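You operate a simulated robot arm through the tools that you are given. There is no shell and no other tool.

You run a simulated robot arm. Do the job below in one go: nothing can be reset, and whatever is moved stays where it is left.

## Task
Set the width knob to the web card's width and lock it.
Fine: open the ball lever first and close it last; loosen the red-marked knob, set the width, tighten it again.

The check looks at the end state, three seconds after you hand in, the way a careful person would. Anything else that was tipped, shoved, dropped, spilled or broken makes it a failure.

## Robot
A 7-joint arm with a three-finger gripper, fixed in place. Base frame: the origin is at the foot of the arm, x ahead of it, y to its left, z up. Readings come in mm, rad, newtons and seconds.
Its first joint turns from -2.897 to 2.897 rad. Payload 2.69 kg.
The TCP is the grasp point between the finger pads, 30 mm short of the fingertips. In the tool frame z runs along the fingers and y along their closing line. Largest opening 128 mm; the body of the gripper starts 117 mm behind the TCP.
Orientation is that of the tool frame in the base frame, as a unit quaternion [x, y, z, w]. With the fingers straight down and closing along the base's y, the tool's x points along the base's -x, its y along +y and its z along -z.

## Interface
- The arm moves only by the tool apply_moves. Its argument "steps" is a list of rows, each a list of 7 numbers: the shift along the tool's x, y, z in mm, then the turn, a rotation vector about the tool's x, y, z in rad, then the closure in counts, from 0 (fully open) to 255 (shut). In form: [[tx, ty, tz, wx, wy, wz, gripper], ...]. A call has 1 to 20 rows; each row shifts and turns the commanded pose from where the row before left it, along the tool's axes as they then stand. A row lasts 0.2 s, in which the tool goes at most 50 mm and 0.15 rad; a call with a longer step from one row to the next is refused whole, and so is a gripper value outside its range. Where a pose cannot be reached the arm comes as near as it can. A force on the tool above 60 N (or 10 N above the force at the start of the call, whichever is more), or a blocked arm, ends the call early, and 0.2 s more pass. Each finger halts on what it meets, pressing with about 43 N; the grip force reading is that of the motor and also rises with nothing between the fingers. The clock runs only during rows and for 0.2 s after the last one: add rows that do not move to give the fingers time. The reply holds the time, the measured pose of the TCP, the force on the tool along the base axes, the opening and the grip force, in the units named above and with some noise, with the torque about the TCP (base axes, N m) and any sound that the robot's microphone picked up.
- Cameras (640 x 400 px; columns grow to the right, rows downward): "scene" is fixed at [224, 508, 2011.5]; the picture's right is [-0.55, -0.84, 0.00], its down [-0.44, 0.29, -0.85] and it looks along [0.71, -0.46, -0.53] (base axes); focal length 333 px, centre (320, 200). "wrist" rides on the gripper at [58, 54, -131] in the tool frame; the picture's right is [-0.68, 0.74, 0.00], its down [-0.62, -0.57, -0.55] and it looks along [-0.40, -0.37, 0.84] (tool axes); focal length 234 px, centre (320, 200). There is no depth. A picture from a camera that has moved, and an enlarged one, comes with that camera's place and axes in the base frame and with its lens. The place of the scene camera against the robot may be out by one fixed shift of up to 18 mm in any direction.
- camera(camera): a new picture of that camera. No time passes.
- raise_lower(by): slides the trunk up (or, below 0, down) by that many mm; the arm rides with it, the base frame stays. It gives what a move gives, with no picture.
- zoom(camera, box): a new picture of the part [left, top, right, bottom] of that camera's present view, enlarged. No time passes.
- job_done(): hands the job in; it is judged then, once.

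Places have to be worked out from the pictures, the camera data and where the tool is seen. Open the gripper and draw the arm clear of the work before you hand the job in, unless the task says otherwise.

The tools are called after ">>>" by a JSON object that holds its "method" and its "body". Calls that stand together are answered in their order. apply_moves: Moves the arm, as the interface text tells. Its arguments: {"type":"object","properties":{"steps":{"type":"array"}},"required":["steps"]} The other tools are called the same way: raise_lower (by) slides the trunk up or down; camera (camera) takes a picture; zoom (camera, box) takes an enlarged picture of a part of a camera's view; job_done () hands the job in.

At the start:

```text
clock: 0.0
tool_pos: [697.1, -29.0, 1569.4]
tcp_rot: [-0.001, 1.0, 0.0, 0.0]
contact_force: [-0.2, -0.1, 0.6]
wrist_torque: [-0.01, 0.01, -0.01]
finger_gap: 128.3
gripper_force: 0.0
trunk travel left (down, up): [-250.0, 100.0]
```

scene: 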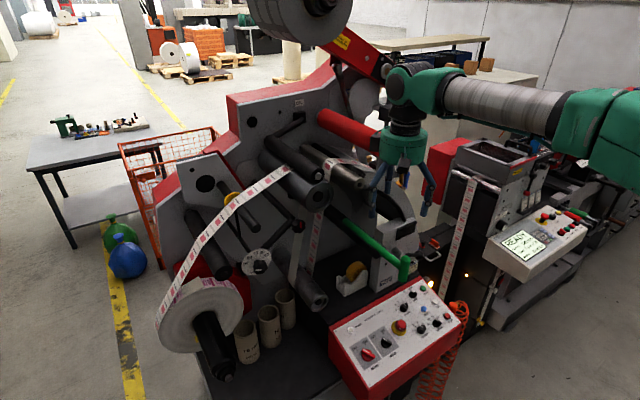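
wrist: 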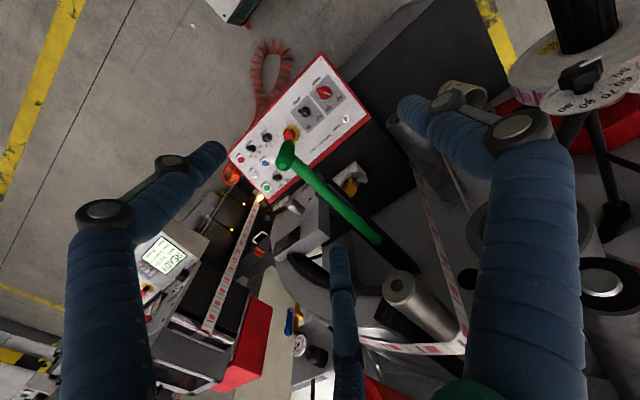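

The scene shows a label-press machine with a control panel, green lever and several knobs. I'll zoom in to find the width knob, the web card, the ball lever and the red-marked knob.

>>> {"method": "zoom", "body": {"camera": "scene", "box": [320, 200, 480, 300]}}

>>> {"method": "zoom", "body": {"camera": "scene", "box": [200, 200, 360, 300]}}

>>> {"method": "zoom", "body": {"camera": "scene", "box": [320, 270, 480, 400]}}

>>> {"method": "zoom", "body": {"camera": "scene", "box": [460, 180, 620, 280]}}

>>> {"method": "zoom", "body": {"camera": "scene", "box": [200, 60, 360, 200]}}

>>> {"method": "zoom", "body": {"camera": "scene", "box": [420, 120, 580, 220]}}

```text
4.00 times, centred on (400, 250) of scene
camera zoom: at [224.0, 508.0, 2011.5], right [-0.55, -0.84, 0.0], down [-0.44, 0.29, -0.85], along [0.71, -0.46, -0.53], focal length 1331 px, centre (0, 0)
```

zoom: 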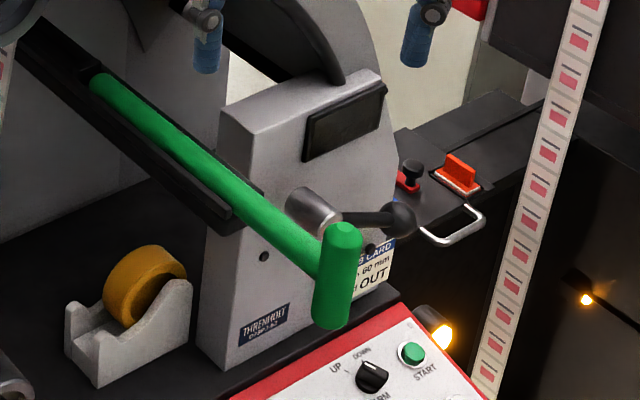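

```text
4.00 times, centred on (280, 250) of scene
camera zoom: at [224.0, 508.0, 2011.5], right [-0.55, -0.84, 0.0], down [-0.44, 0.29, -0.85], along [0.71, -0.46, -0.53], focal length 1331 px, centre (480, 0)
```

zoom: 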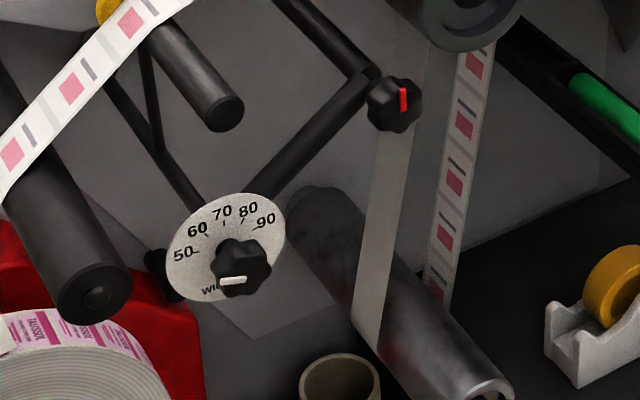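

```text
3.08 times, centred on (400, 335) of scene
camera zoom: at [224.0, 508.0, 2011.5], right [-0.55, -0.84, 0.0], down [-0.44, 0.29, -0.85], along [0.71, -0.46, -0.53], focal length 1024 px, centre (74, -215)
```

zoom: 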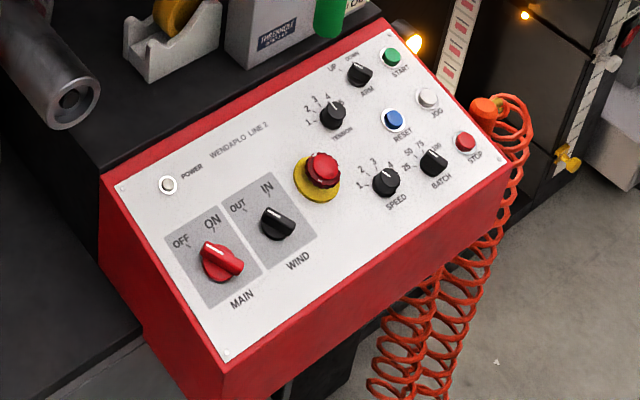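

```text
4.00 times, centred on (540, 230) of scene
camera zoom: at [224.0, 508.0, 2011.5], right [-0.55, -0.84, 0.0], down [-0.44, 0.29, -0.85], along [0.71, -0.46, -0.53], focal length 1331 px, centre (-560, 80)
```

zoom: 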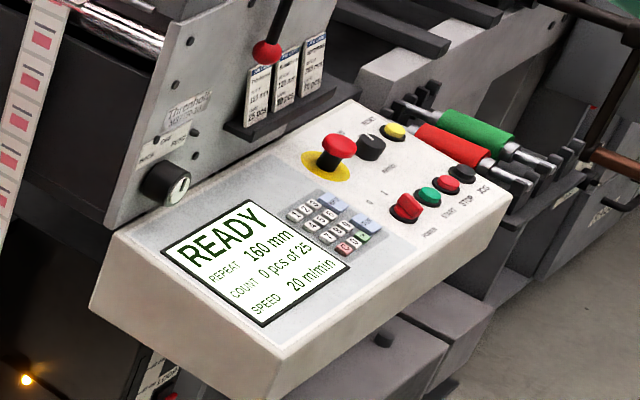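

```text
2.86 times, centred on (280, 130) of scene
camera zoom: at [224.0, 508.0, 2011.5], right [-0.55, -0.84, 0.0], down [-0.44, 0.29, -0.85], along [0.71, -0.46, -0.53], focal length 950 px, centre (434, 400)
```

zoom: 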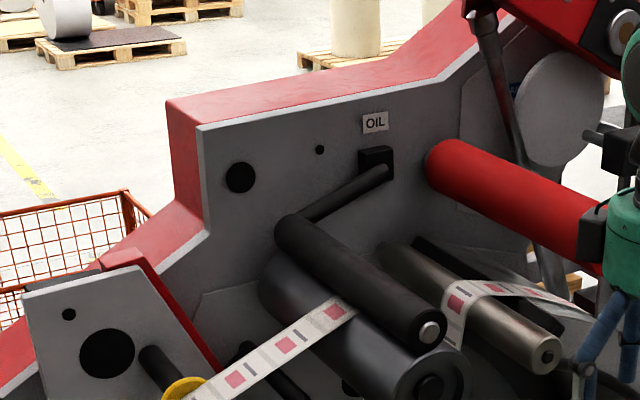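

```text
4.00 times, centred on (500, 170) of scene
camera zoom: at [224.0, 508.0, 2011.5], right [-0.55, -0.84, 0.0], down [-0.44, 0.29, -0.85], along [0.71, -0.46, -0.53], focal length 1331 px, centre (-400, 320)
```

zoom: 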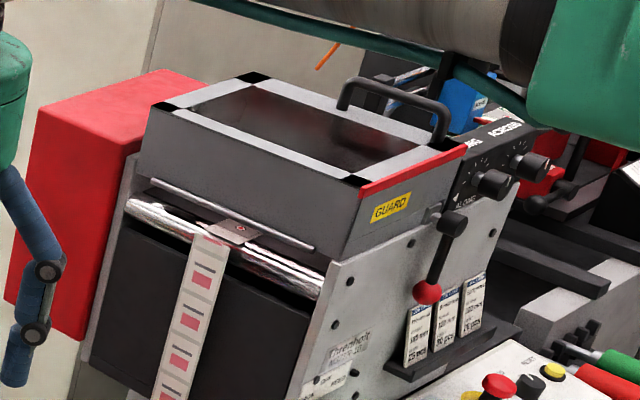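

The width dial (50–90), the red-marked star knob and a ball lever by the web card are all on faces turned toward the robot (‑x). I'll back off a bit and tilt the tool forward to see them with the wrist camera.

>>> {"method": "apply_moves", "body": {"steps": [[50, 0, 0, 0, 0, 0, 0], [50, 0, 0, 0, 0, 0, 0], [50, 0, 0, 0, 0, 0, 0], [0, 0, 0, 0, -0.15, 0, 0], [0, 0, 0, 0, -0.15, 0, 0], [0, 0, 0, 0, -0.15, 0, 0], [0, 0, 0, 0, -0.15, 0, 0], [0, 0, 0, 0, 0, 0, 0]]}}

>>> {"method": "camera", "body": {"camera": "wrist"}}

>>> {"method": "camera", "body": {"camera": "scene"}}

```text
clock: 1.8
tool_pos: [547.3, -27.0, 1570.1]
tcp_rot: [0.001, 0.955, 0.0, 0.296]
contact_force: [-0.7, 0.2, 0.1]
wrist_torque: [0.0, 0.0, -0.03]
finger_gap: 127.8
gripper_force: 0.1
trunk travel left (down, up): [-250.0, 100.0]
```

```text
taken
camera wrist: at [425.2, 24.8, 1644.9], right [0.56, 0.74, 0.38], down [0.2, -0.57, 0.8], along [0.81, -0.37, -0.46], focal length 234 px, centre (320, 200)
```

wrist: 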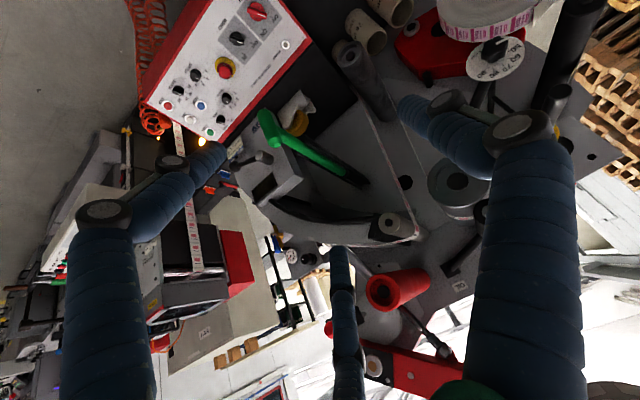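

```text
taken
```

scene: 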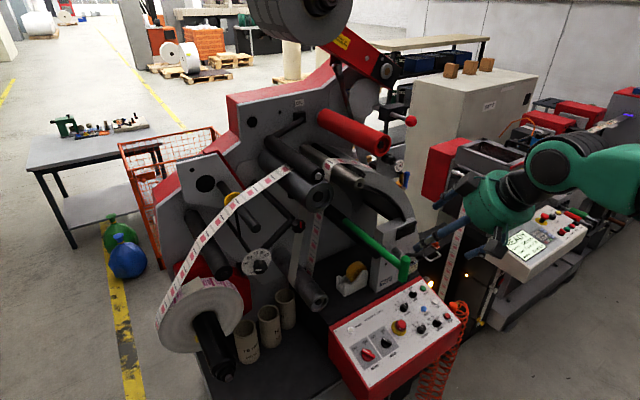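

Now the area behind the arm is visible, including another lever with a red ball and a small dial. I'll zoom in on those and the card.

>>> {"method": "zoom", "body": {"camera": "scene", "box": [350, 90, 450, 150]}}

>>> {"method": "zoom", "body": {"camera": "scene", "box": [370, 140, 430, 180]}}

>>> {"method": "zoom", "body": {"camera": "scene", "box": [380, 235, 444, 275]}}

>>> {"method": "zoom", "body": {"camera": "wrist", "box": [200, 80, 360, 180]}}

>>> {"method": "zoom", "body": {"camera": "wrist", "box": [380, 0, 540, 100]}}

>>> {"method": "zoom", "body": {"camera": "wrist", "box": [240, 200, 400, 300]}}

>>> {"method": "zoom", "body": {"camera": "wrist", "box": [340, 140, 500, 240]}}

>>> {"method": "zoom", "body": {"camera": "scene", "box": [230, 230, 294, 290]}}

```text
6.40 times, centred on (400, 120) of scene
camera zoom: at [224.0, 508.0, 2011.5], right [-0.55, -0.84, 0.0], down [-0.44, 0.29, -0.85], along [0.71, -0.46, -0.53], focal length 2129 px, centre (-192, 712)
```

zoom: 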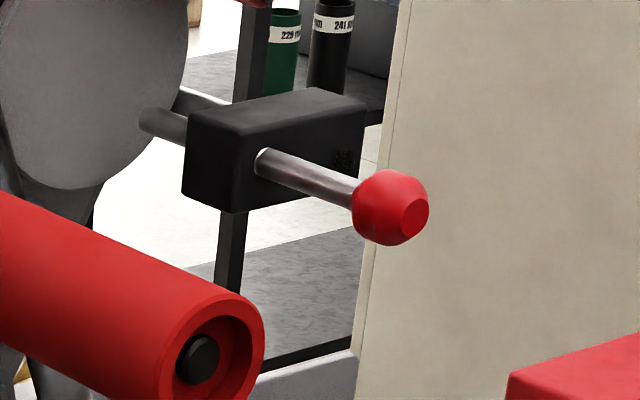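

```text
10.00 times, centred on (400, 160) of scene
camera zoom: at [224.0, 508.0, 2011.5], right [-0.55, -0.84, 0.0], down [-0.44, 0.29, -0.85], along [0.71, -0.46, -0.53], focal length 3326 px, centre (-480, 600)
```

zoom: 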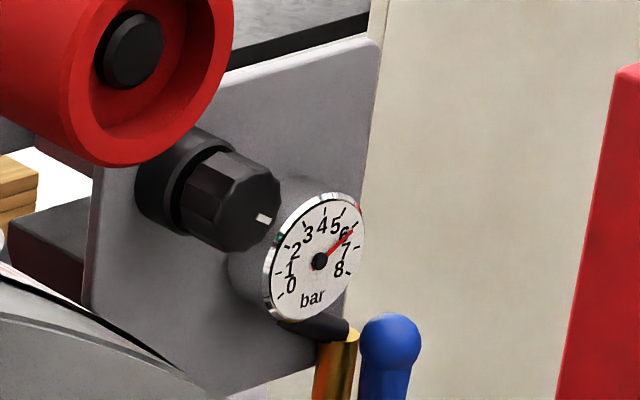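

```text
10.00 times, centred on (412, 255) of scene
camera zoom: at [224.0, 508.0, 2011.5], right [-0.55, -0.84, 0.0], down [-0.44, 0.29, -0.85], along [0.71, -0.46, -0.53], focal length 3326 px, centre (-600, -350)
```

zoom: 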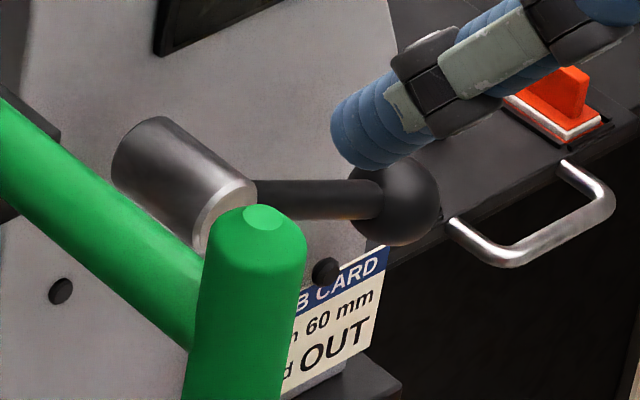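

```text
4.00 times, centred on (280, 130) of wrist
camera zoom: at [425.2, 24.8, 1644.9], right [0.56, 0.74, 0.38], down [0.2, -0.57, 0.8], along [0.81, -0.37, -0.46], focal length 937 px, centre (480, 480)
```

zoom: 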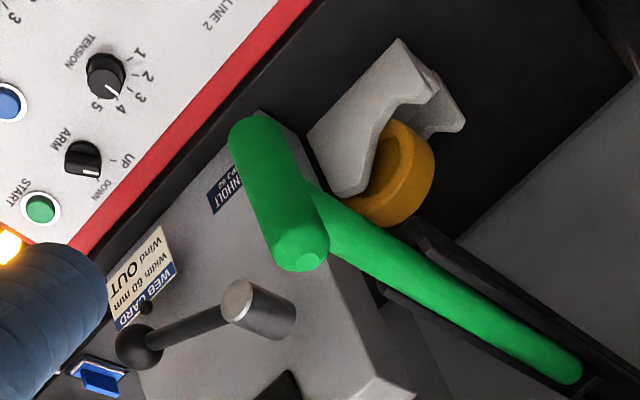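

```text
4.00 times, centred on (460, 50) of wrist
camera zoom: at [425.2, 24.8, 1644.9], right [0.56, 0.74, 0.38], down [0.2, -0.57, 0.8], along [0.81, -0.37, -0.46], focal length 937 px, centre (-240, 800)
```

zoom: 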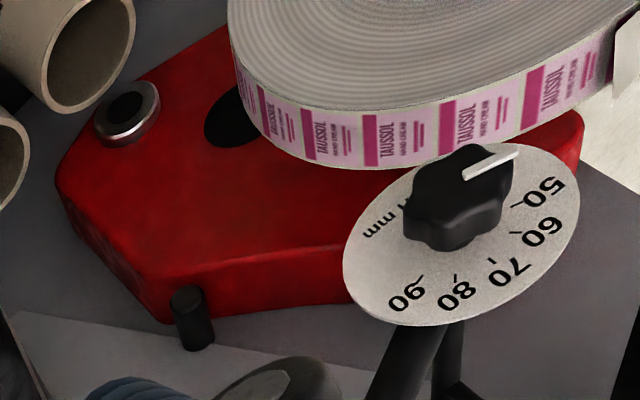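

```text
4.00 times, centred on (320, 250) of wrist
camera zoom: at [425.2, 24.8, 1644.9], right [0.56, 0.74, 0.38], down [0.2, -0.57, 0.8], along [0.81, -0.37, -0.46], focal length 937 px, centre (320, 0)
```

zoom: 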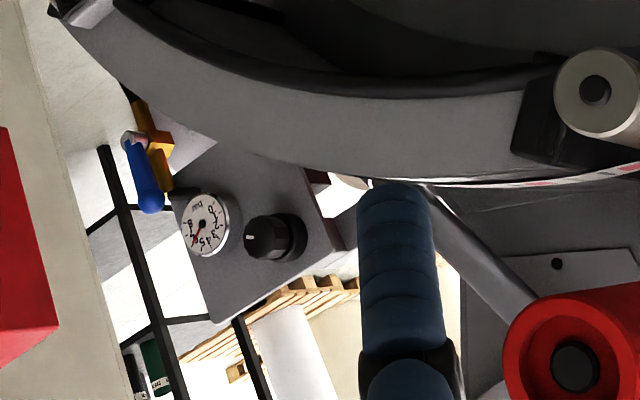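

```text
4.00 times, centred on (420, 190) of wrist
camera zoom: at [425.2, 24.8, 1644.9], right [0.56, 0.74, 0.38], down [0.2, -0.57, 0.8], along [0.81, -0.37, -0.46], focal length 937 px, centre (-80, 240)
```

zoom: 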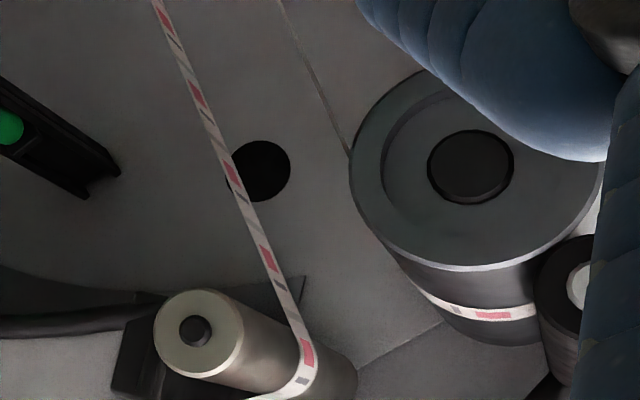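

```text
6.67 times, centred on (262, 260) of scene
camera zoom: at [224.0, 508.0, 2011.5], right [-0.55, -0.84, 0.0], down [-0.44, 0.29, -0.85], along [0.71, -0.46, -0.53], focal length 2218 px, centre (707, -200)
```

zoom: 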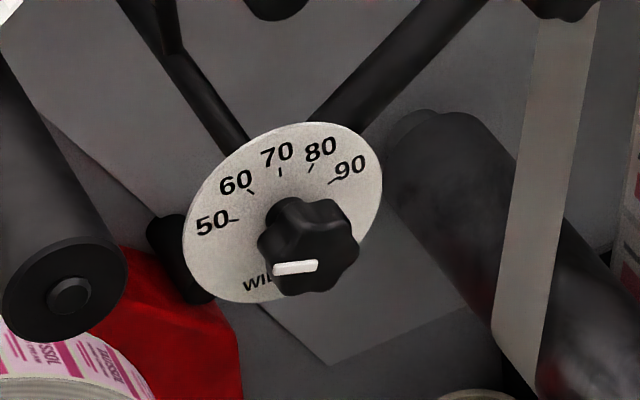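

The card reads "Width 60 mm, Wind OUT", and the dial pointer is now near 50. By triangulation the dial is at about (880, 242, 1373), the red-marked knob near (850, 170, 1487), and the ball lever's ball near (889, −424, 1070). I'll point the tool forward and move right for a better view of the ball lever.

>>> {"method": "apply_moves", "body": {"steps": [[0, -30, 0, 0, -0.15, 0, 0], [0, -30, 0, 0, -0.15, 0, 0], [0, -30, 0, 0, -0.15, 0, 0], [0, -30, 0, 0, -0.15, 0, 0], [0, -30, 0, 0, -0.15, 0, 0], [0, -30, 0, 0, -0.15, 0, 0], [0, -30, 0, 0, -0.0708, 0, 0], [30, -30, 0, 0, 0, 0, 0], [30, 0, 0, 0, 0, 0, 0], [30, 0, 0, 0, 0, 0, 0], [30, 0, 0, 0, 0, 0, 0], [0, 0, 0, 0, 0, 0, 0]]}}

>>> {"method": "camera", "body": {"camera": "wrist"}}

>>> {"method": "camera", "body": {"camera": "scene"}}

```text
clock: 4.4
tool_pos: [546.0, -269.0, 1448.4]
tcp_rot: [0.0, 0.708, 0.0, 0.706]
contact_force: [0.0, 0.7, 0.1]
wrist_torque: [0.0, -0.03, 0.05]
finger_gap: 127.8
gripper_force: 0.1
trunk travel left (down, up): [-250.0, 100.0]
```

```text
taken
camera wrist: at [414.4, -217.1, 1390.7], right [0.0, 0.74, 0.68], down [-0.55, -0.57, 0.62], along [0.84, -0.37, 0.4], focal length 234 px, centre (320, 200)
```

wrist: 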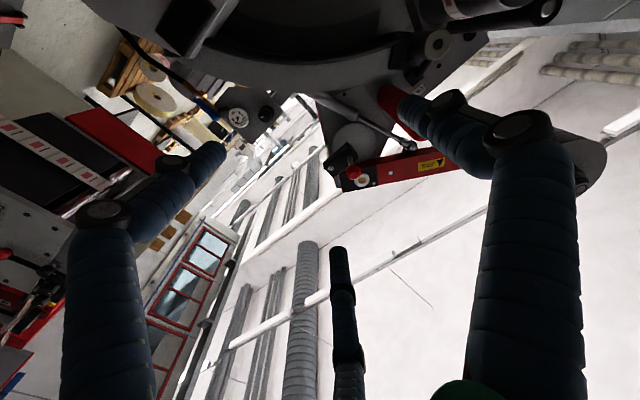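

```text
taken
```

scene: 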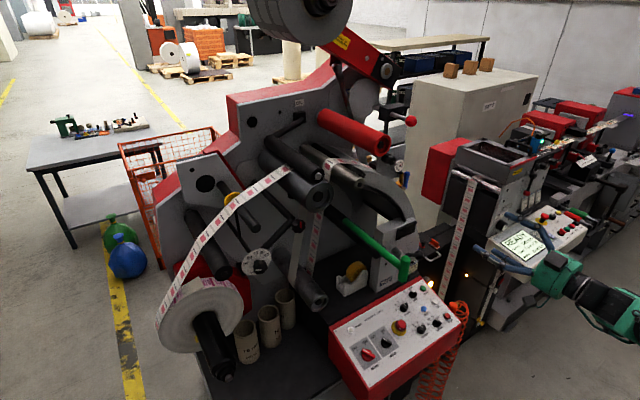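

The tool now points forward at (546, −269, 1448). I'll zoom in on the gripper to understand finger layout, then roll by +90° so the wrist camera looks down and right at the ball lever.

>>> {"method": "zoom", "body": {"camera": "scene", "box": [460, 200, 620, 300]}}

>>> {"method": "apply_moves", "body": {"steps": [[0, 0, 0, 0, 0, 0.15, 0], [0, 0, 0, 0, 0, 0.15, 0], [0, 0, 0, 0, 0, 0.15, 0], [0, 0, 0, 0, 0, 0.15, 0], [0, 0, 0, 0, 0, 0.15, 0], [0, 0, 0, 0, 0, 0.15, 0], [0, 0, 0, 0, 0, 0.15, 0], [0, 0, 0, 0, 0, 0.15, 0], [0, 0, 0, 0, 0, 0.15, 0], [0, 0, 0, 0, 0, 0.15, 0], [0, 0, 0, 0, 0, 0.0708, 0], [0, 0, 0, 0, 0, 0, 0]]}}

>>> {"method": "camera", "body": {"camera": "wrist"}}

>>> {"method": "zoom", "body": {"camera": "scene", "box": [460, 200, 620, 300]}}

```text
4.00 times, centred on (540, 250) of scene
camera zoom: at [224.0, 508.0, 2011.5], right [-0.55, -0.84, 0.0], down [-0.44, 0.29, -0.85], along [0.71, -0.46, -0.53], focal length 1331 px, centre (-560, 0)
```

zoom: 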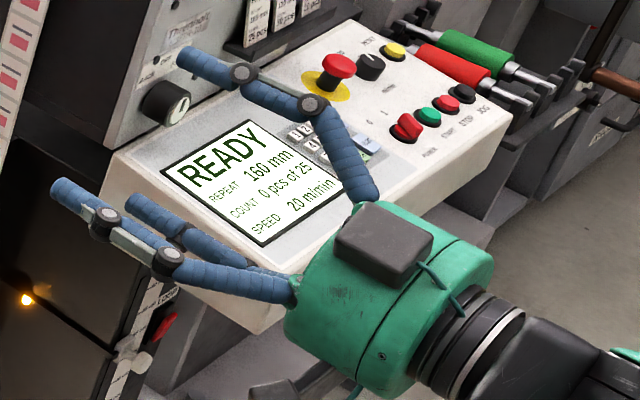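

```text
clock: 7.0
tool_pos: [545.7, -269.4, 1448.4]
tcp_rot: [0.501, 0.5, 0.5, 0.5]
contact_force: [-1.1, -0.4, -1.1]
wrist_torque: [0.01, -0.01, 0.01]
finger_gap: 127.9
gripper_force: 0.0
trunk travel left (down, up): [-250.0, 100.0]
```

```text
taken
camera wrist: at [416.2, -211.5, 1503.0], right [0.0, -0.68, 0.74], down [-0.55, -0.62, -0.57], along [0.84, -0.4, -0.37], focal length 234 px, centre (320, 200)
```

wrist: 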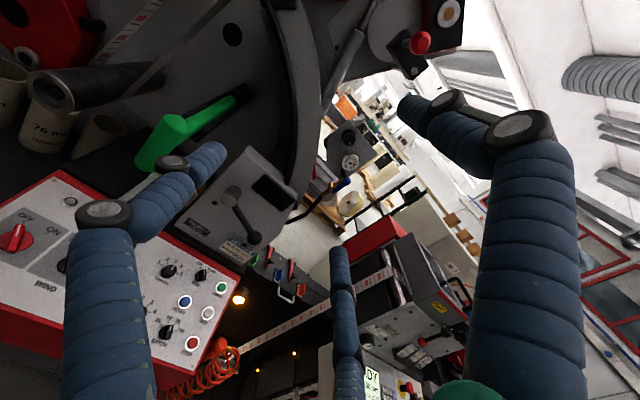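

```text
4.00 times, centred on (540, 250) of scene
camera zoom: at [224.0, 508.0, 2011.5], right [-0.55, -0.84, 0.0], down [-0.44, 0.29, -0.85], along [0.71, -0.46, -0.53], focal length 1331 px, centre (-560, 0)
```

zoom: 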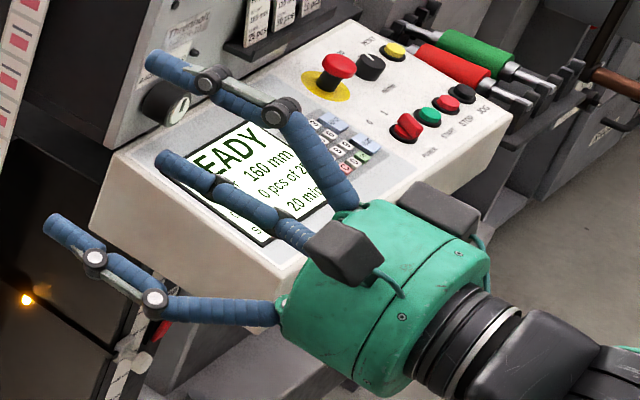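

The gripper has a lone finger opposing a pair. The ball lever is now visible in the wrist view around (240, 215); I'll zoom in on it for detail and triangulation.

>>> {"method": "zoom", "body": {"camera": "wrist", "box": [170, 140, 330, 280]}}

>>> {"method": "zoom", "body": {"camera": "wrist", "box": [200, 170, 280, 270]}}

```text
2.86 times, centred on (250, 210) of wrist
camera zoom: at [416.2, -211.5, 1503.0], right [0.0, -0.68, 0.74], down [-0.55, -0.62, -0.57], along [0.84, -0.4, -0.37], focal length 669 px, centre (520, 171)
```

zoom: 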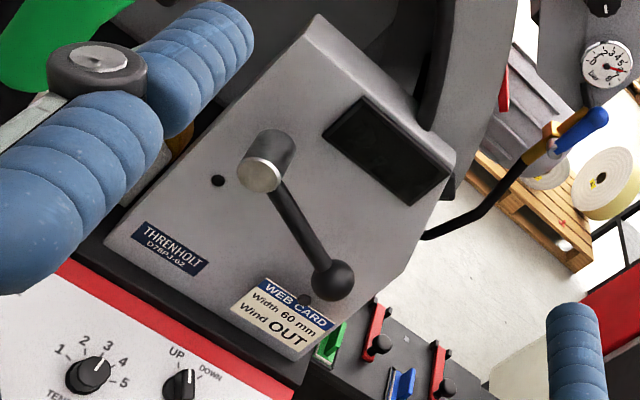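

```text
4.00 times, centred on (240, 220) of wrist
camera zoom: at [416.2, -211.5, 1503.0], right [0.0, -0.68, 0.74], down [-0.55, -0.62, -0.57], along [0.84, -0.4, -0.37], focal length 937 px, centre (640, 120)
```

zoom: 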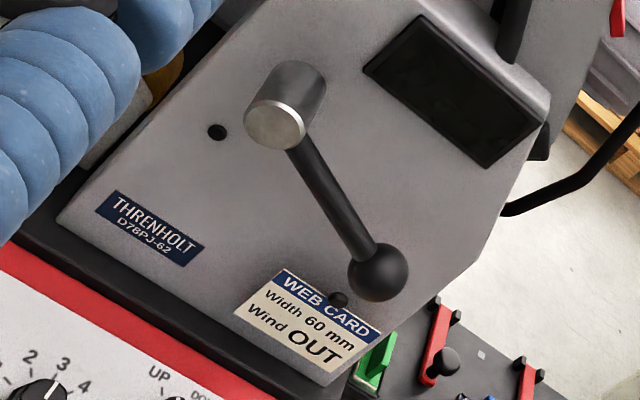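

The ball lever hub is at about (851, −283, 1160) and its ball at (858, −394, 1109), so the lever points right and about 25° down. Before touching it I'll move left at a safe x to look head-on at the width dial and red-marked knob.

>>> {"method": "apply_moves", "body": {"steps": [[30, 0, 3, 0, 0, 0, 0], [40, 0, 5, 0, 0, 0, 0], [40, 0, 5, 0, 0, 0, 0], [40, 0, 5, 0, 0, 0, 0], [40, 0, 5, 0, 0, 0, 0], [40, 0, 5, 0, 0, 0, 0], [40, 0, 5, 0, 0, 0, 0], [40, 0, 5, 0, 0, 0, 0], [40, 0, 5, 0, 0, 0, 0], [40, 0, 5, 0, 0, 0, 0], [40, 0, 5, 0, 0, 0, 0], [40, 0, 1, 0, 0, 0, 0], [0, 0, 0, 0, 0, 0, 0]]}}

>>> {"method": "camera", "body": {"camera": "wrist"}}

>>> {"method": "camera", "body": {"camera": "scene"}}

```text
clock: 9.8
tool_pos: [591.4, -15.6, 1473.5]
tcp_rot: [0.496, 0.506, 0.504, 0.494]
contact_force: [0.1, -0.3, -0.3]
wrist_torque: [0.04, 0.0, -0.01]
finger_gap: 128.2
gripper_force: 0.0
out of reach, approached as far as the arm can: row 7, 8, 9, 10, 11, 12
trunk travel left (down, up): [-250.0, 100.0]
```

```text
taken
camera wrist: at [459.1, 38.8, 1528.2], right [0.02, -0.68, 0.74], down [-0.54, -0.63, -0.56], along [0.84, -0.39, -0.37], focal length 234 px, centre (320, 200)
```

wrist: 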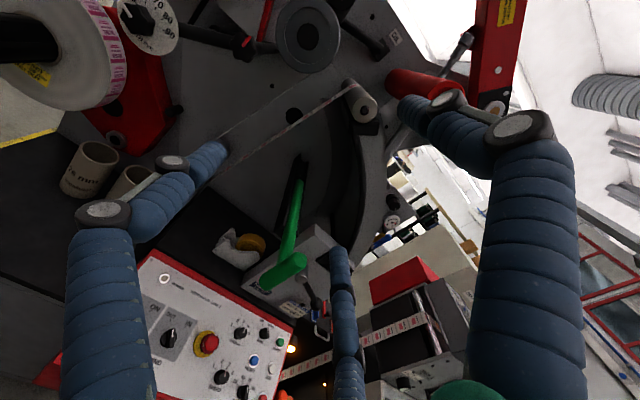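

```text
taken
```

scene: 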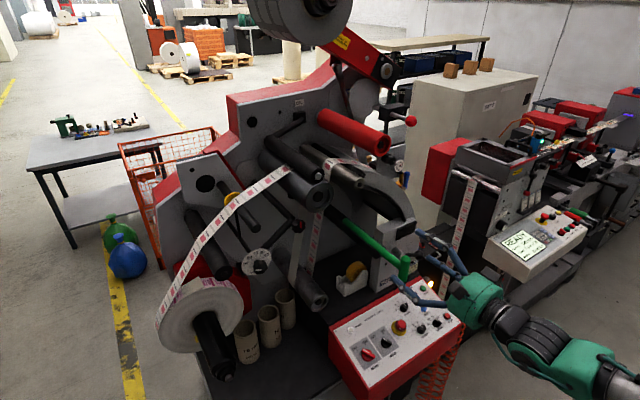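

The arm ran into a joint limit with this roll when moving left. I'll roll back 90° and then continue left.

>>> {"method": "apply_moves", "body": {"steps": [[0, 0, 0, 0, 0, -0.15, 0], [0, 0, 0, 0, 0, -0.15, 0], [0, 0, 0, 0, 0, -0.15, 0], [0, 0, 0, 0, 0, -0.15, 0], [0, 0, 0, 0, 0, -0.15, 0], [0, 0, 0, 0, 0, -0.15, 0], [0, 0, 0, 0, 0, -0.15, 0], [0, 0, 0, 0, 0, -0.15, 0], [0, 0, 0, 0, 0, -0.15, 0], [0, 0, 0, 0, 0, -0.15, 0], [0, 0, 0, 0, 0, -0.0708, 0], [0, 0, 0, 0, 0, 0, 0]]}}

```text
clock: 12.4
tool_pos: [589.0, -23.7, 1471.6]
tcp_rot: [-0.003, 0.708, 0.002, 0.707]
contact_force: [0.5, -0.3, -0.5]
wrist_torque: [0.01, -0.03, 0.03]
finger_gap: 128.2
gripper_force: 0.0
out of reach, approached as far as the arm can: row 1
trunk travel left (down, up): [-250.0, 100.0]
```

Rolled back at (589, −24, 1472). Now moving left in +y with this roll.

>>> {"method": "apply_moves", "body": {"steps": [[0, 40, 0, 0, 0, 0, 0], [0, 40, 0, 0, 0, 0, 0], [0, 40, 0, 0, 0, 0, 0], [0, 40, 0, 0, 0, 0, 0], [0, 40, 0, 0, 0, 0, 0], [0, 0, 0, 0, 0, 0, 0]]}}

>>> {"method": "camera", "body": {"camera": "wrist"}}

>>> {"method": "camera", "body": {"camera": "scene"}}

```text
clock: 13.8
tool_pos: [585.5, -15.8, 1467.7]
tcp_rot: [-0.007, 0.708, 0.007, 0.706]
contact_force: [0.8, -0.5, 0.8]
wrist_torque: [-0.03, 0.02, 0.01]
finger_gap: 127.9
gripper_force: 0.0
out of reach, approached as far as the arm can: row 1, 2, 3, 4, 5
trunk travel left (down, up): [-250.0, 100.0]
```

```text
taken
camera wrist: at [453.7, 34.1, 1411.6], right [-0.01, 0.74, 0.68], down [-0.53, -0.58, 0.62], along [0.85, -0.35, 0.4], focal length 234 px, centre (320, 200)
```

wrist: 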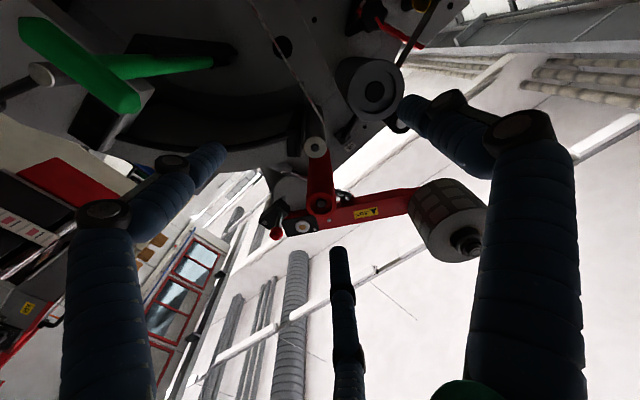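

```text
taken
```

scene: 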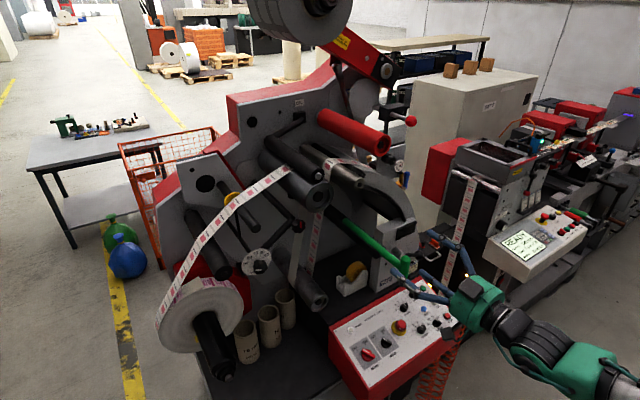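

The stop is not the roll but the minimum radius for a forward-pointing tool (about 590 mm). I'll go forward in x first, then left, and roll +90° again.

>>> {"method": "apply_moves", "body": {"steps": [[0, 0, 30, 0, 0, 0, 0], [0, 0, 30, 0, 0, 0, 0], [0, 0, 30, 0, 0, 0, 0], [0, 30, 0, 0, 0, 0, 0], [0, 30, 0, 0, 0, 0.15, 0], [40, 0, 0, 0, 0, 0.15, 0], [0, 0, 0, 0, 0, 0.15, 0], [0, 0, 0, 0, 0, 0.15, 0], [0, 0, 0, 0, 0, 0.15, 0], [0, 0, 0, 0, 0, 0.15, 0], [0, 0, 0, 0, 0, 0.15, 0], [0, 0, 0, 0, 0, 0.15, 0], [0, 0, 0, 0, 0, 0.15, 0], [0, 0, 0, 0, 0, 0.15, 0], [0, 0, 0, 0, 0, 0.0708, 0], [30, 0, 0, 0, 0, 0, 0], [30, 0, 0, 0, 0, 0, 0], [30, 0, 0, 0, 0, 0, 0], [0, 0, 0, 0, 0, 0, 0]]}}

>>> {"method": "camera", "body": {"camera": "wrist"}}

>>> {"method": "camera", "body": {"camera": "scene"}}

```text
clock: 17.8
tool_pos: [650.3, -22.5, 1457.1]
tcp_rot: [0.496, 0.508, 0.504, 0.492]
contact_force: [1.3, 0.2, 0.7]
wrist_torque: [-0.02, 0.02, 0.02]
finger_gap: 128.0
gripper_force: 0.0
out of reach, approached as far as the arm can: row 1, 3, 4, 5, 6, 7, 16, 17, 18
trunk travel left (down, up): [-250.0, 100.0]
```

```text
taken
camera wrist: at [517.8, 32.0, 1511.5], right [0.02, -0.68, 0.74], down [-0.54, -0.63, -0.56], along [0.84, -0.38, -0.38], focal length 234 px, centre (320, 200)
```

wrist: 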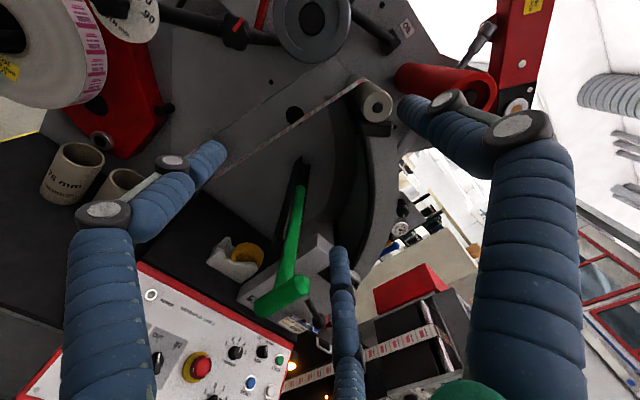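

```text
taken
```

scene: 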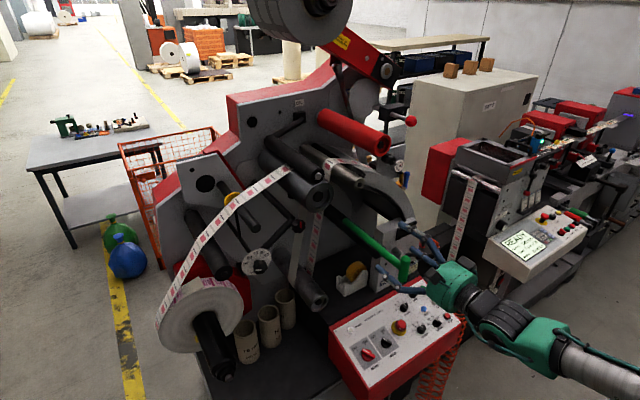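

The forearm is now lined up with the tool (a wrist singularity), which blocks sideways moves. I'll lower the trunk and then raise the tool relative to it so the wrist bends again; the space below (x<700, y≈−20) is clear.

>>> {"method": "raise_lower", "body": {"by": -200}}

>>> {"method": "apply_moves", "body": {"steps": [[0, 30, 0, 0, 0, 0, 0], [0, 40, 0, 0, 0, 0, 0], [0, 40, 0, 0, 0, 0, 0], [0, 40, 0, 0, 0, 0, 0], [0, 40, 0, 0, 0, 0, 0], [0, 20, 0, 0, 0, 0, 0], [0, 0, 0, 0, 0, 0, 0]]}}

>>> {"method": "camera", "body": {"camera": "scene"}}

```text
clock: 20.0
tool_pos: [649.5, -22.6, 1256.4]
tcp_rot: [0.496, 0.507, 0.504, 0.493]
contact_force: [0.4, 0.1, 0.4]
wrist_torque: [0.0, 0.0, -0.01]
finger_gap: 127.9
gripper_force: 0.0
trunk travel left (down, up): [-50.0, 300.0]
```

```text
clock: 21.6
tool_pos: [652.4, -23.6, 1467.1]
tcp_rot: [0.497, 0.507, 0.503, 0.493]
contact_force: [-1.2, 0.5, -1.1]
wrist_torque: [0.01, 0.01, -0.02]
finger_gap: 128.0
gripper_force: 0.2
trunk travel left (down, up): [-50.0, 300.0]
```

```text
taken
```

scene: 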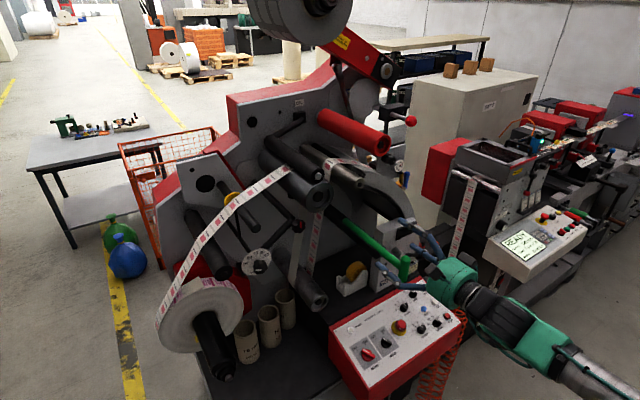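

Raising worked without limit. Now try going left (+y) toward the dial.

>>> {"method": "apply_moves", "body": {"steps": [[25, 0, 0, 0, 0, 0, 0], [25, 0, 0, 0, 0, 0, 0], [25, 0, 0, 0, 0, 0, 0], [25, 0, 0, 0, 0, 0, 0], [25, 0, 0, 0, 0, 0, 0], [25, 0, 0, 0, 0, 0, 0], [0, 0, 0, 0, 0, 0, 0]]}}

>>> {"method": "camera", "body": {"camera": "wrist"}}

>>> {"method": "camera", "body": {"camera": "scene"}}

```text
clock: 23.2
tool_pos: [647.1, 128.7, 1465.7]
tcp_rot: [0.496, 0.507, 0.503, 0.493]
contact_force: [0.0, 0.2, -0.5]
wrist_torque: [-0.01, -0.01, -0.04]
finger_gap: 127.9
gripper_force: 0.0
trunk travel left (down, up): [-50.0, 300.0]
```

```text
taken
camera wrist: at [515.3, 182.9, 1521.4], right [0.02, -0.68, 0.74], down [-0.54, -0.63, -0.56], along [0.84, -0.38, -0.38], focal length 234 px, centre (320, 200)
```

wrist: 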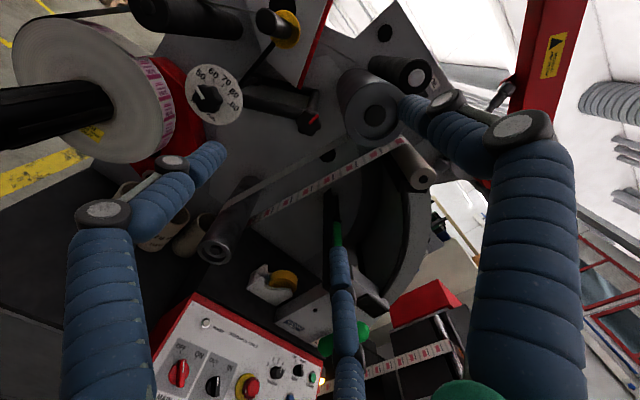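

```text
taken
```

scene: 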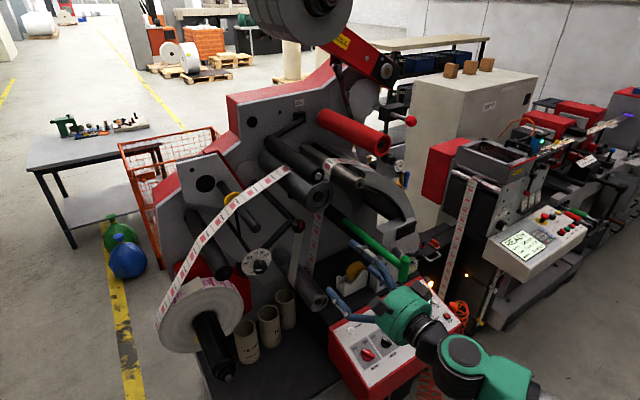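

Lowering the trunk solved it: now at (647, 129, 1466). The dial and red-marked knob are both in view; zooming in on them.

>>> {"method": "zoom", "body": {"camera": "wrist", "box": [170, 50, 330, 150]}}

>>> {"method": "zoom", "body": {"camera": "wrist", "box": [180, 60, 250, 130]}}

>>> {"method": "zoom", "body": {"camera": "wrist", "box": [280, 90, 340, 150]}}

>>> {"method": "zoom", "body": {"camera": "wrist", "box": [0, 0, 200, 140]}}

```text
4.00 times, centred on (250, 100) of wrist
camera zoom: at [515.3, 182.9, 1521.4], right [0.02, -0.68, 0.74], down [-0.54, -0.63, -0.56], along [0.84, -0.38, -0.38], focal length 937 px, centre (600, 600)
```

zoom: 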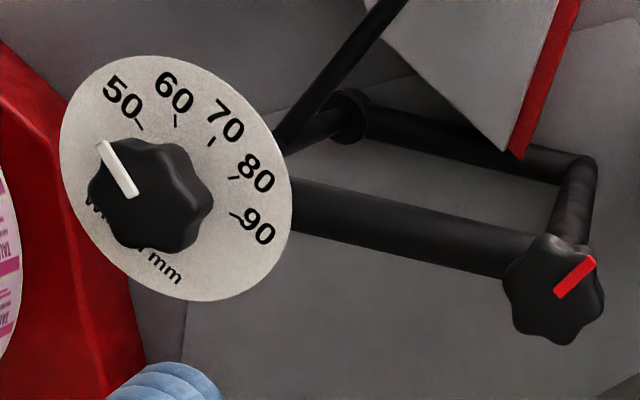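

```text
5.71 times, centred on (215, 95) of wrist
camera zoom: at [515.3, 182.9, 1521.4], right [0.02, -0.68, 0.74], down [-0.54, -0.63, -0.56], along [0.84, -0.38, -0.38], focal length 1338 px, centre (920, 800)
```

zoom: 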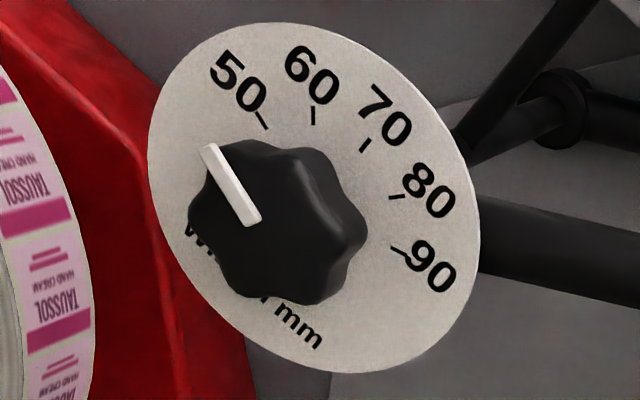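

```text
6.67 times, centred on (310, 120) of wrist
camera zoom: at [515.3, 182.9, 1521.4], right [0.02, -0.68, 0.74], down [-0.54, -0.63, -0.56], along [0.84, -0.38, -0.38], focal length 1561 px, centre (387, 733)
```

zoom: 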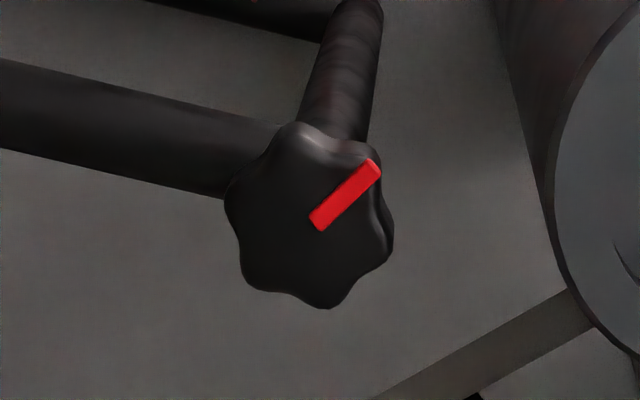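

```text
2.86 times, centred on (100, 70) of wrist
camera zoom: at [515.3, 182.9, 1521.4], right [0.02, -0.68, 0.74], down [-0.54, -0.63, -0.56], along [0.84, -0.38, -0.38], focal length 669 px, centre (949, 571)
```

zoom: 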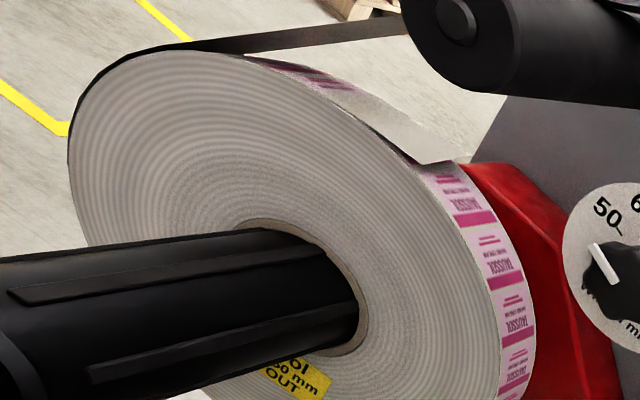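

The dial pointer is exactly at 50 and ticks are spaced about 35° per 10 mm with 70 at the top, so the knob needs a 35° clockwise turn to reach 60. The ball lever comes first, so I'll correct the small tilt and go back right toward it at a safe x≈650.

>>> {"method": "apply_moves", "body": {"steps": [[-20, 0, 0, -0.006, -0.021, 0, 0], [-40, 0, 0, 0, 0, 0, 0], [-45, 0, 0, 0, 0, 0, 0], [-45, 0, 0, 0, 0, 0, 0], [-45, 0, 0, 0, 0, 0, 0], [-45, 0, 0, 0, 0, 0, 0], [-45, 0, 0, 0, 0, 0, 0], [-45, 0, 0, 0, 0, 0, 0], [-45, 0, 0, 0, 0, 0, 0], [-45, 0, 0, 0, 0, 0, 0], [-45, 0, 0, 0, 0, 0, 0], [-45, 0, 0, 0, 0, 0, 0], [-13, -30, 0, 0, 0, 0, 0], [0, -40, 0, 0, 0, 0, 0], [0, -40, 0, 0, 0, 0, 0], [0, -40, 0, 0, 0, 0, 0], [0, -40, 0, 0, 0, 0, 0], [0, -30, 0, 0, 0, 0, 0], [0, 0, 0, 0, 0, 0, 0]]}}

>>> {"method": "camera", "body": {"camera": "wrist"}}

>>> {"method": "camera", "body": {"camera": "scene"}}

```text
clock: 27.2
tool_pos: [649.7, -395.6, 1245.7]
tcp_rot: [0.5, 0.5, 0.5, 0.499]
contact_force: [0.5, 0.2, -1.2]
wrist_torque: [0.02, -0.01, 0.03]
finger_gap: 127.7
gripper_force: 0.0
trunk travel left (down, up): [-50.0, 300.0]
```

```text
taken
camera wrist: at [519.3, -338.8, 1300.1], right [0.0, -0.68, 0.74], down [-0.55, -0.62, -0.56], along [0.84, -0.4, -0.37], focal length 234 px, centre (320, 200)
```

wrist: 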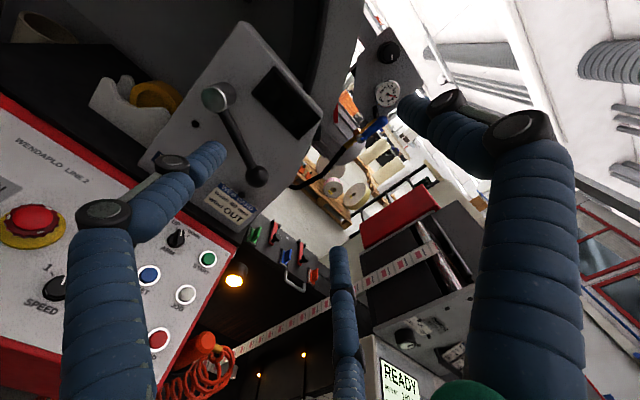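

```text
taken
```

scene: 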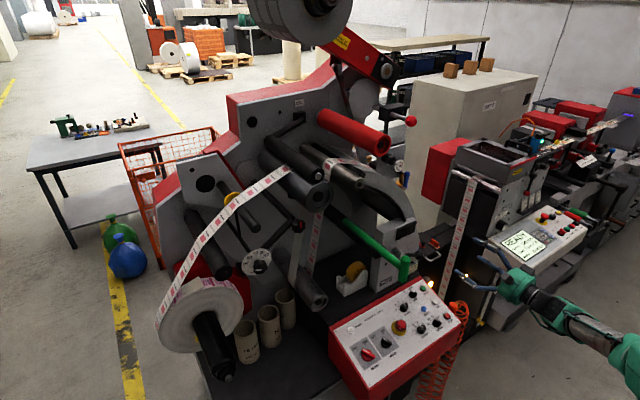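

Good, clear view. Zooming in on the ball lever for a precise fix.

>>> {"method": "zoom", "body": {"camera": "wrist", "box": [160, 60, 320, 240]}}

>>> {"method": "zoom", "body": {"camera": "wrist", "box": [190, 80, 280, 200]}}

```text
2.22 times, centred on (240, 150) of wrist
camera zoom: at [519.3, -338.8, 1300.1], right [0.0, -0.68, 0.74], down [-0.55, -0.62, -0.56], along [0.84, -0.4, -0.37], focal length 520 px, centre (498, 311)
```

zoom: 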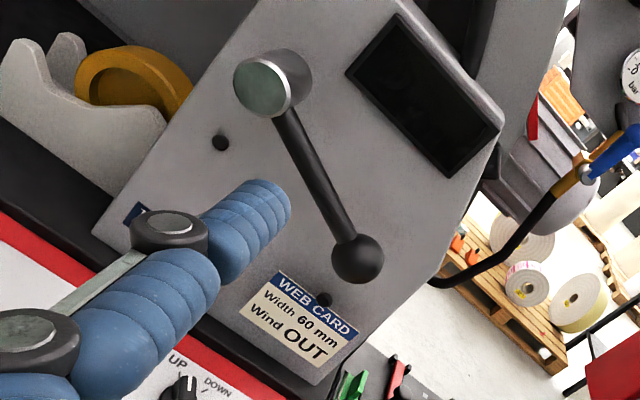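

```text
3.33 times, centred on (235, 140) of wrist
camera zoom: at [519.3, -338.8, 1300.1], right [0.0, -0.68, 0.74], down [-0.55, -0.62, -0.56], along [0.84, -0.4, -0.37], focal length 781 px, centre (603, 400)
```

zoom: 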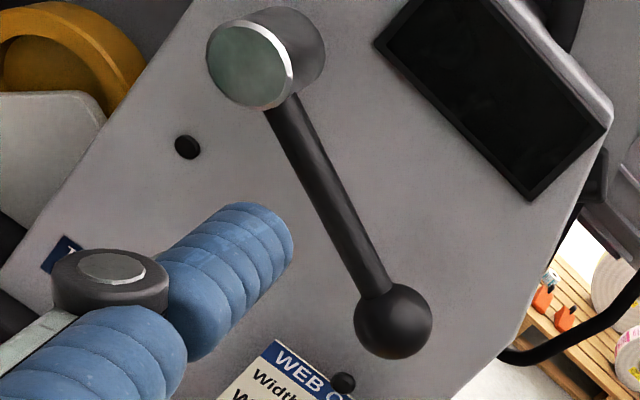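

Refined positions: ball centre ≈ (864, −400, 1103), hub ≈ (854, −286, 1156), plate behind at x≈905. I'll roll 25° further so the closing line is square to the lever, drop to its height and approach to x≈760 with fingers open.

>>> {"method": "apply_moves", "body": {"steps": [[-4, -40, 0, 0, 0, 0, 0], [0, -40, 0, 0, 0, 0, 0], [0, -40, 0, 0, 0, 0, 0], [0, -23, 0, 0, 0, 0, 0], [0, 0, 0, 0, 0, 0.15, 0], [0, 0, 0, 0, 0, 0.15, 0], [0, 0, 0, 0, 0, 0.136, 0], [0, 0, 40, 0, 0, 0, 0], [0, 0, 40, 0, 0, 0, 0], [0, 0, 30, 0, 0, 0, 0], [0, 0, 0, 0, 0, 0, 0]]}}

>>> {"method": "camera", "body": {"camera": "wrist"}}

>>> {"method": "zoom", "body": {"camera": "scene", "box": [380, 220, 508, 300]}}

```text
clock: 29.6
tool_pos: [761.3, -399.2, 1105.3]
tcp_rot: [0.596, 0.381, 0.596, 0.38]
contact_force: [-0.4, 0.1, -1.2]
wrist_torque: [-0.01, -0.01, 0.0]
finger_gap: 127.9
gripper_force: 0.1
trunk travel left (down, up): [-50.0, 300.0]
```

```text
taken
camera wrist: at [630.9, -370.7, 1179.2], right [0.0, -0.92, 0.38], down [-0.55, -0.32, -0.77], along [0.84, -0.21, -0.51], focal length 234 px, centre (320, 200)
```

wrist: 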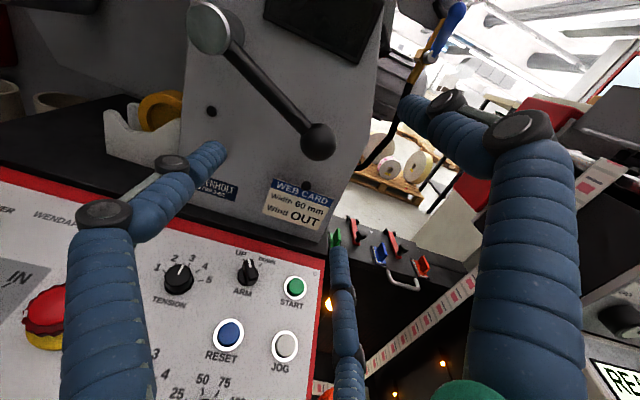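

```text
5.00 times, centred on (444, 260) of scene
camera zoom: at [224.0, 508.0, 2011.5], right [-0.55, -0.84, 0.0], down [-0.44, 0.29, -0.85], along [0.71, -0.46, -0.53], focal length 1663 px, centre (-300, -100)
```

zoom: 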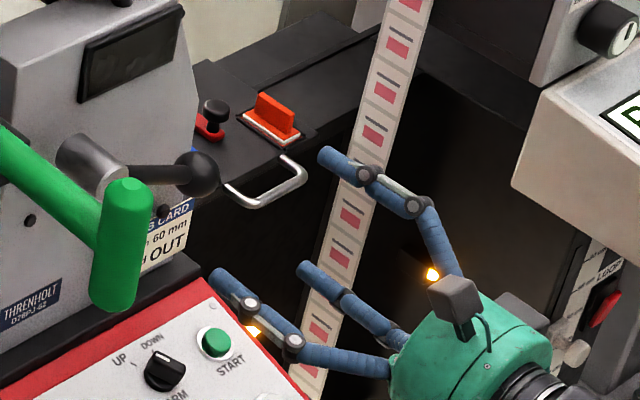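

The ball projects exactly where predicted (864, −400, 1104). I'll advance so the fingers straddle the ball and close part-way to about 55 mm (caging, not clamping).

>>> {"method": "apply_moves", "body": {"steps": [[0, 0, 30, 0, 0, 0, 0], [0, 0, 30, 0, 0, 0, 0], [0, 0, 27, 0, 0, 0, 0], [0, 0, 0, 0, 0, 0, 80], [0, 0, 0, 0, 0, 0, 145], [0, 0, 0, 0, 0, 0, 145], [0, 0, 0, 0, 0, 0, 145]]}}

>>> {"method": "camera", "body": {"camera": "wrist"}}

>>> {"method": "zoom", "body": {"camera": "scene", "box": [380, 220, 508, 300]}}

```text
clock: 31.2
tool_pos: [846.7, -400.4, 1103.9]
tcp_rot: [0.595, 0.381, 0.596, 0.38]
contact_force: [-0.4, 0.7, -0.3]
wrist_torque: [0.0, 0.0, 0.0]
finger_gap: 55.3
gripper_force: 0.0
trunk travel left (down, up): [-50.0, 300.0]
```

```text
taken
camera wrist: at [716.1, -370.4, 1178.2], right [0.0, -0.92, 0.38], down [-0.55, -0.32, -0.77], along [0.84, -0.21, -0.51], focal length 234 px, centre (320, 200)
```

wrist: 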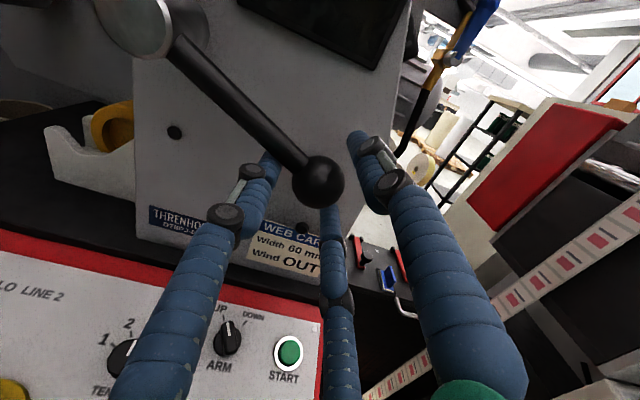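

```text
5.00 times, centred on (444, 260) of scene
camera zoom: at [224.0, 508.0, 2011.5], right [-0.55, -0.84, 0.0], down [-0.44, 0.29, -0.85], along [0.71, -0.46, -0.53], focal length 1663 px, centre (-300, -100)
```

zoom: 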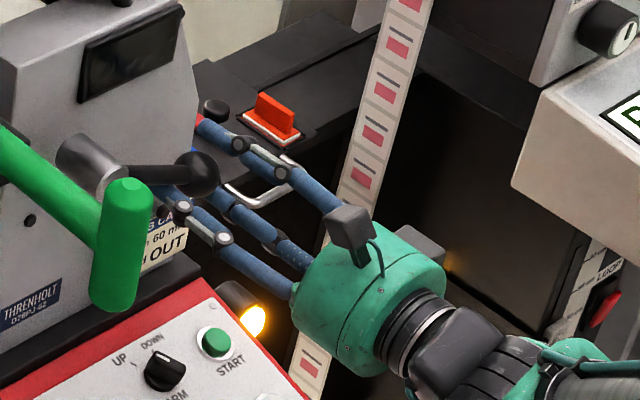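

The ball is caged (gap 55 mm, no contact). I'll test the upward direction gently: move 12 mm along the tangent and read the force.

>>> {"method": "apply_moves", "body": {"steps": [[0, 3, 0, 0, 0, 0, 145], [0, 3, 0, 0, 0, 0, 145], [0, 2, 0, 0, 0, 0, 145], [0, 2, 0, 0, 0, 0, 145], [0, 2, 0, 0, 0, 0, 145], [0, 0, 0, 0, 0, 0, 145]]}}

>>> {"method": "camera", "body": {"camera": "wrist"}}

```text
clock: 32.6
tool_pos: [845.9, -404.9, 1113.9]
tcp_rot: [0.596, 0.381, 0.596, 0.379]
contact_force: [0.6, -0.1, -9.8]
wrist_torque: [-0.29, 0.18, -0.06]
finger_gap: 56.4
gripper_force: 0.6
trunk travel left (down, up): [-50.0, 300.0]
```

```text
taken
camera wrist: at [715.9, -375.6, 1188.5], right [0.0, -0.92, 0.38], down [-0.55, -0.32, -0.77], along [0.84, -0.21, -0.51], focal length 234 px, centre (320, 200)
```

wrist: 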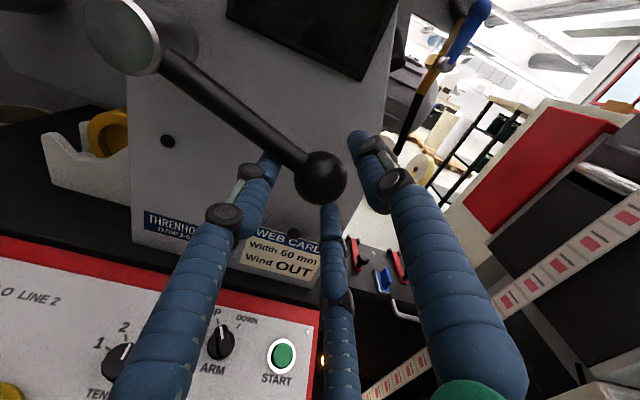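

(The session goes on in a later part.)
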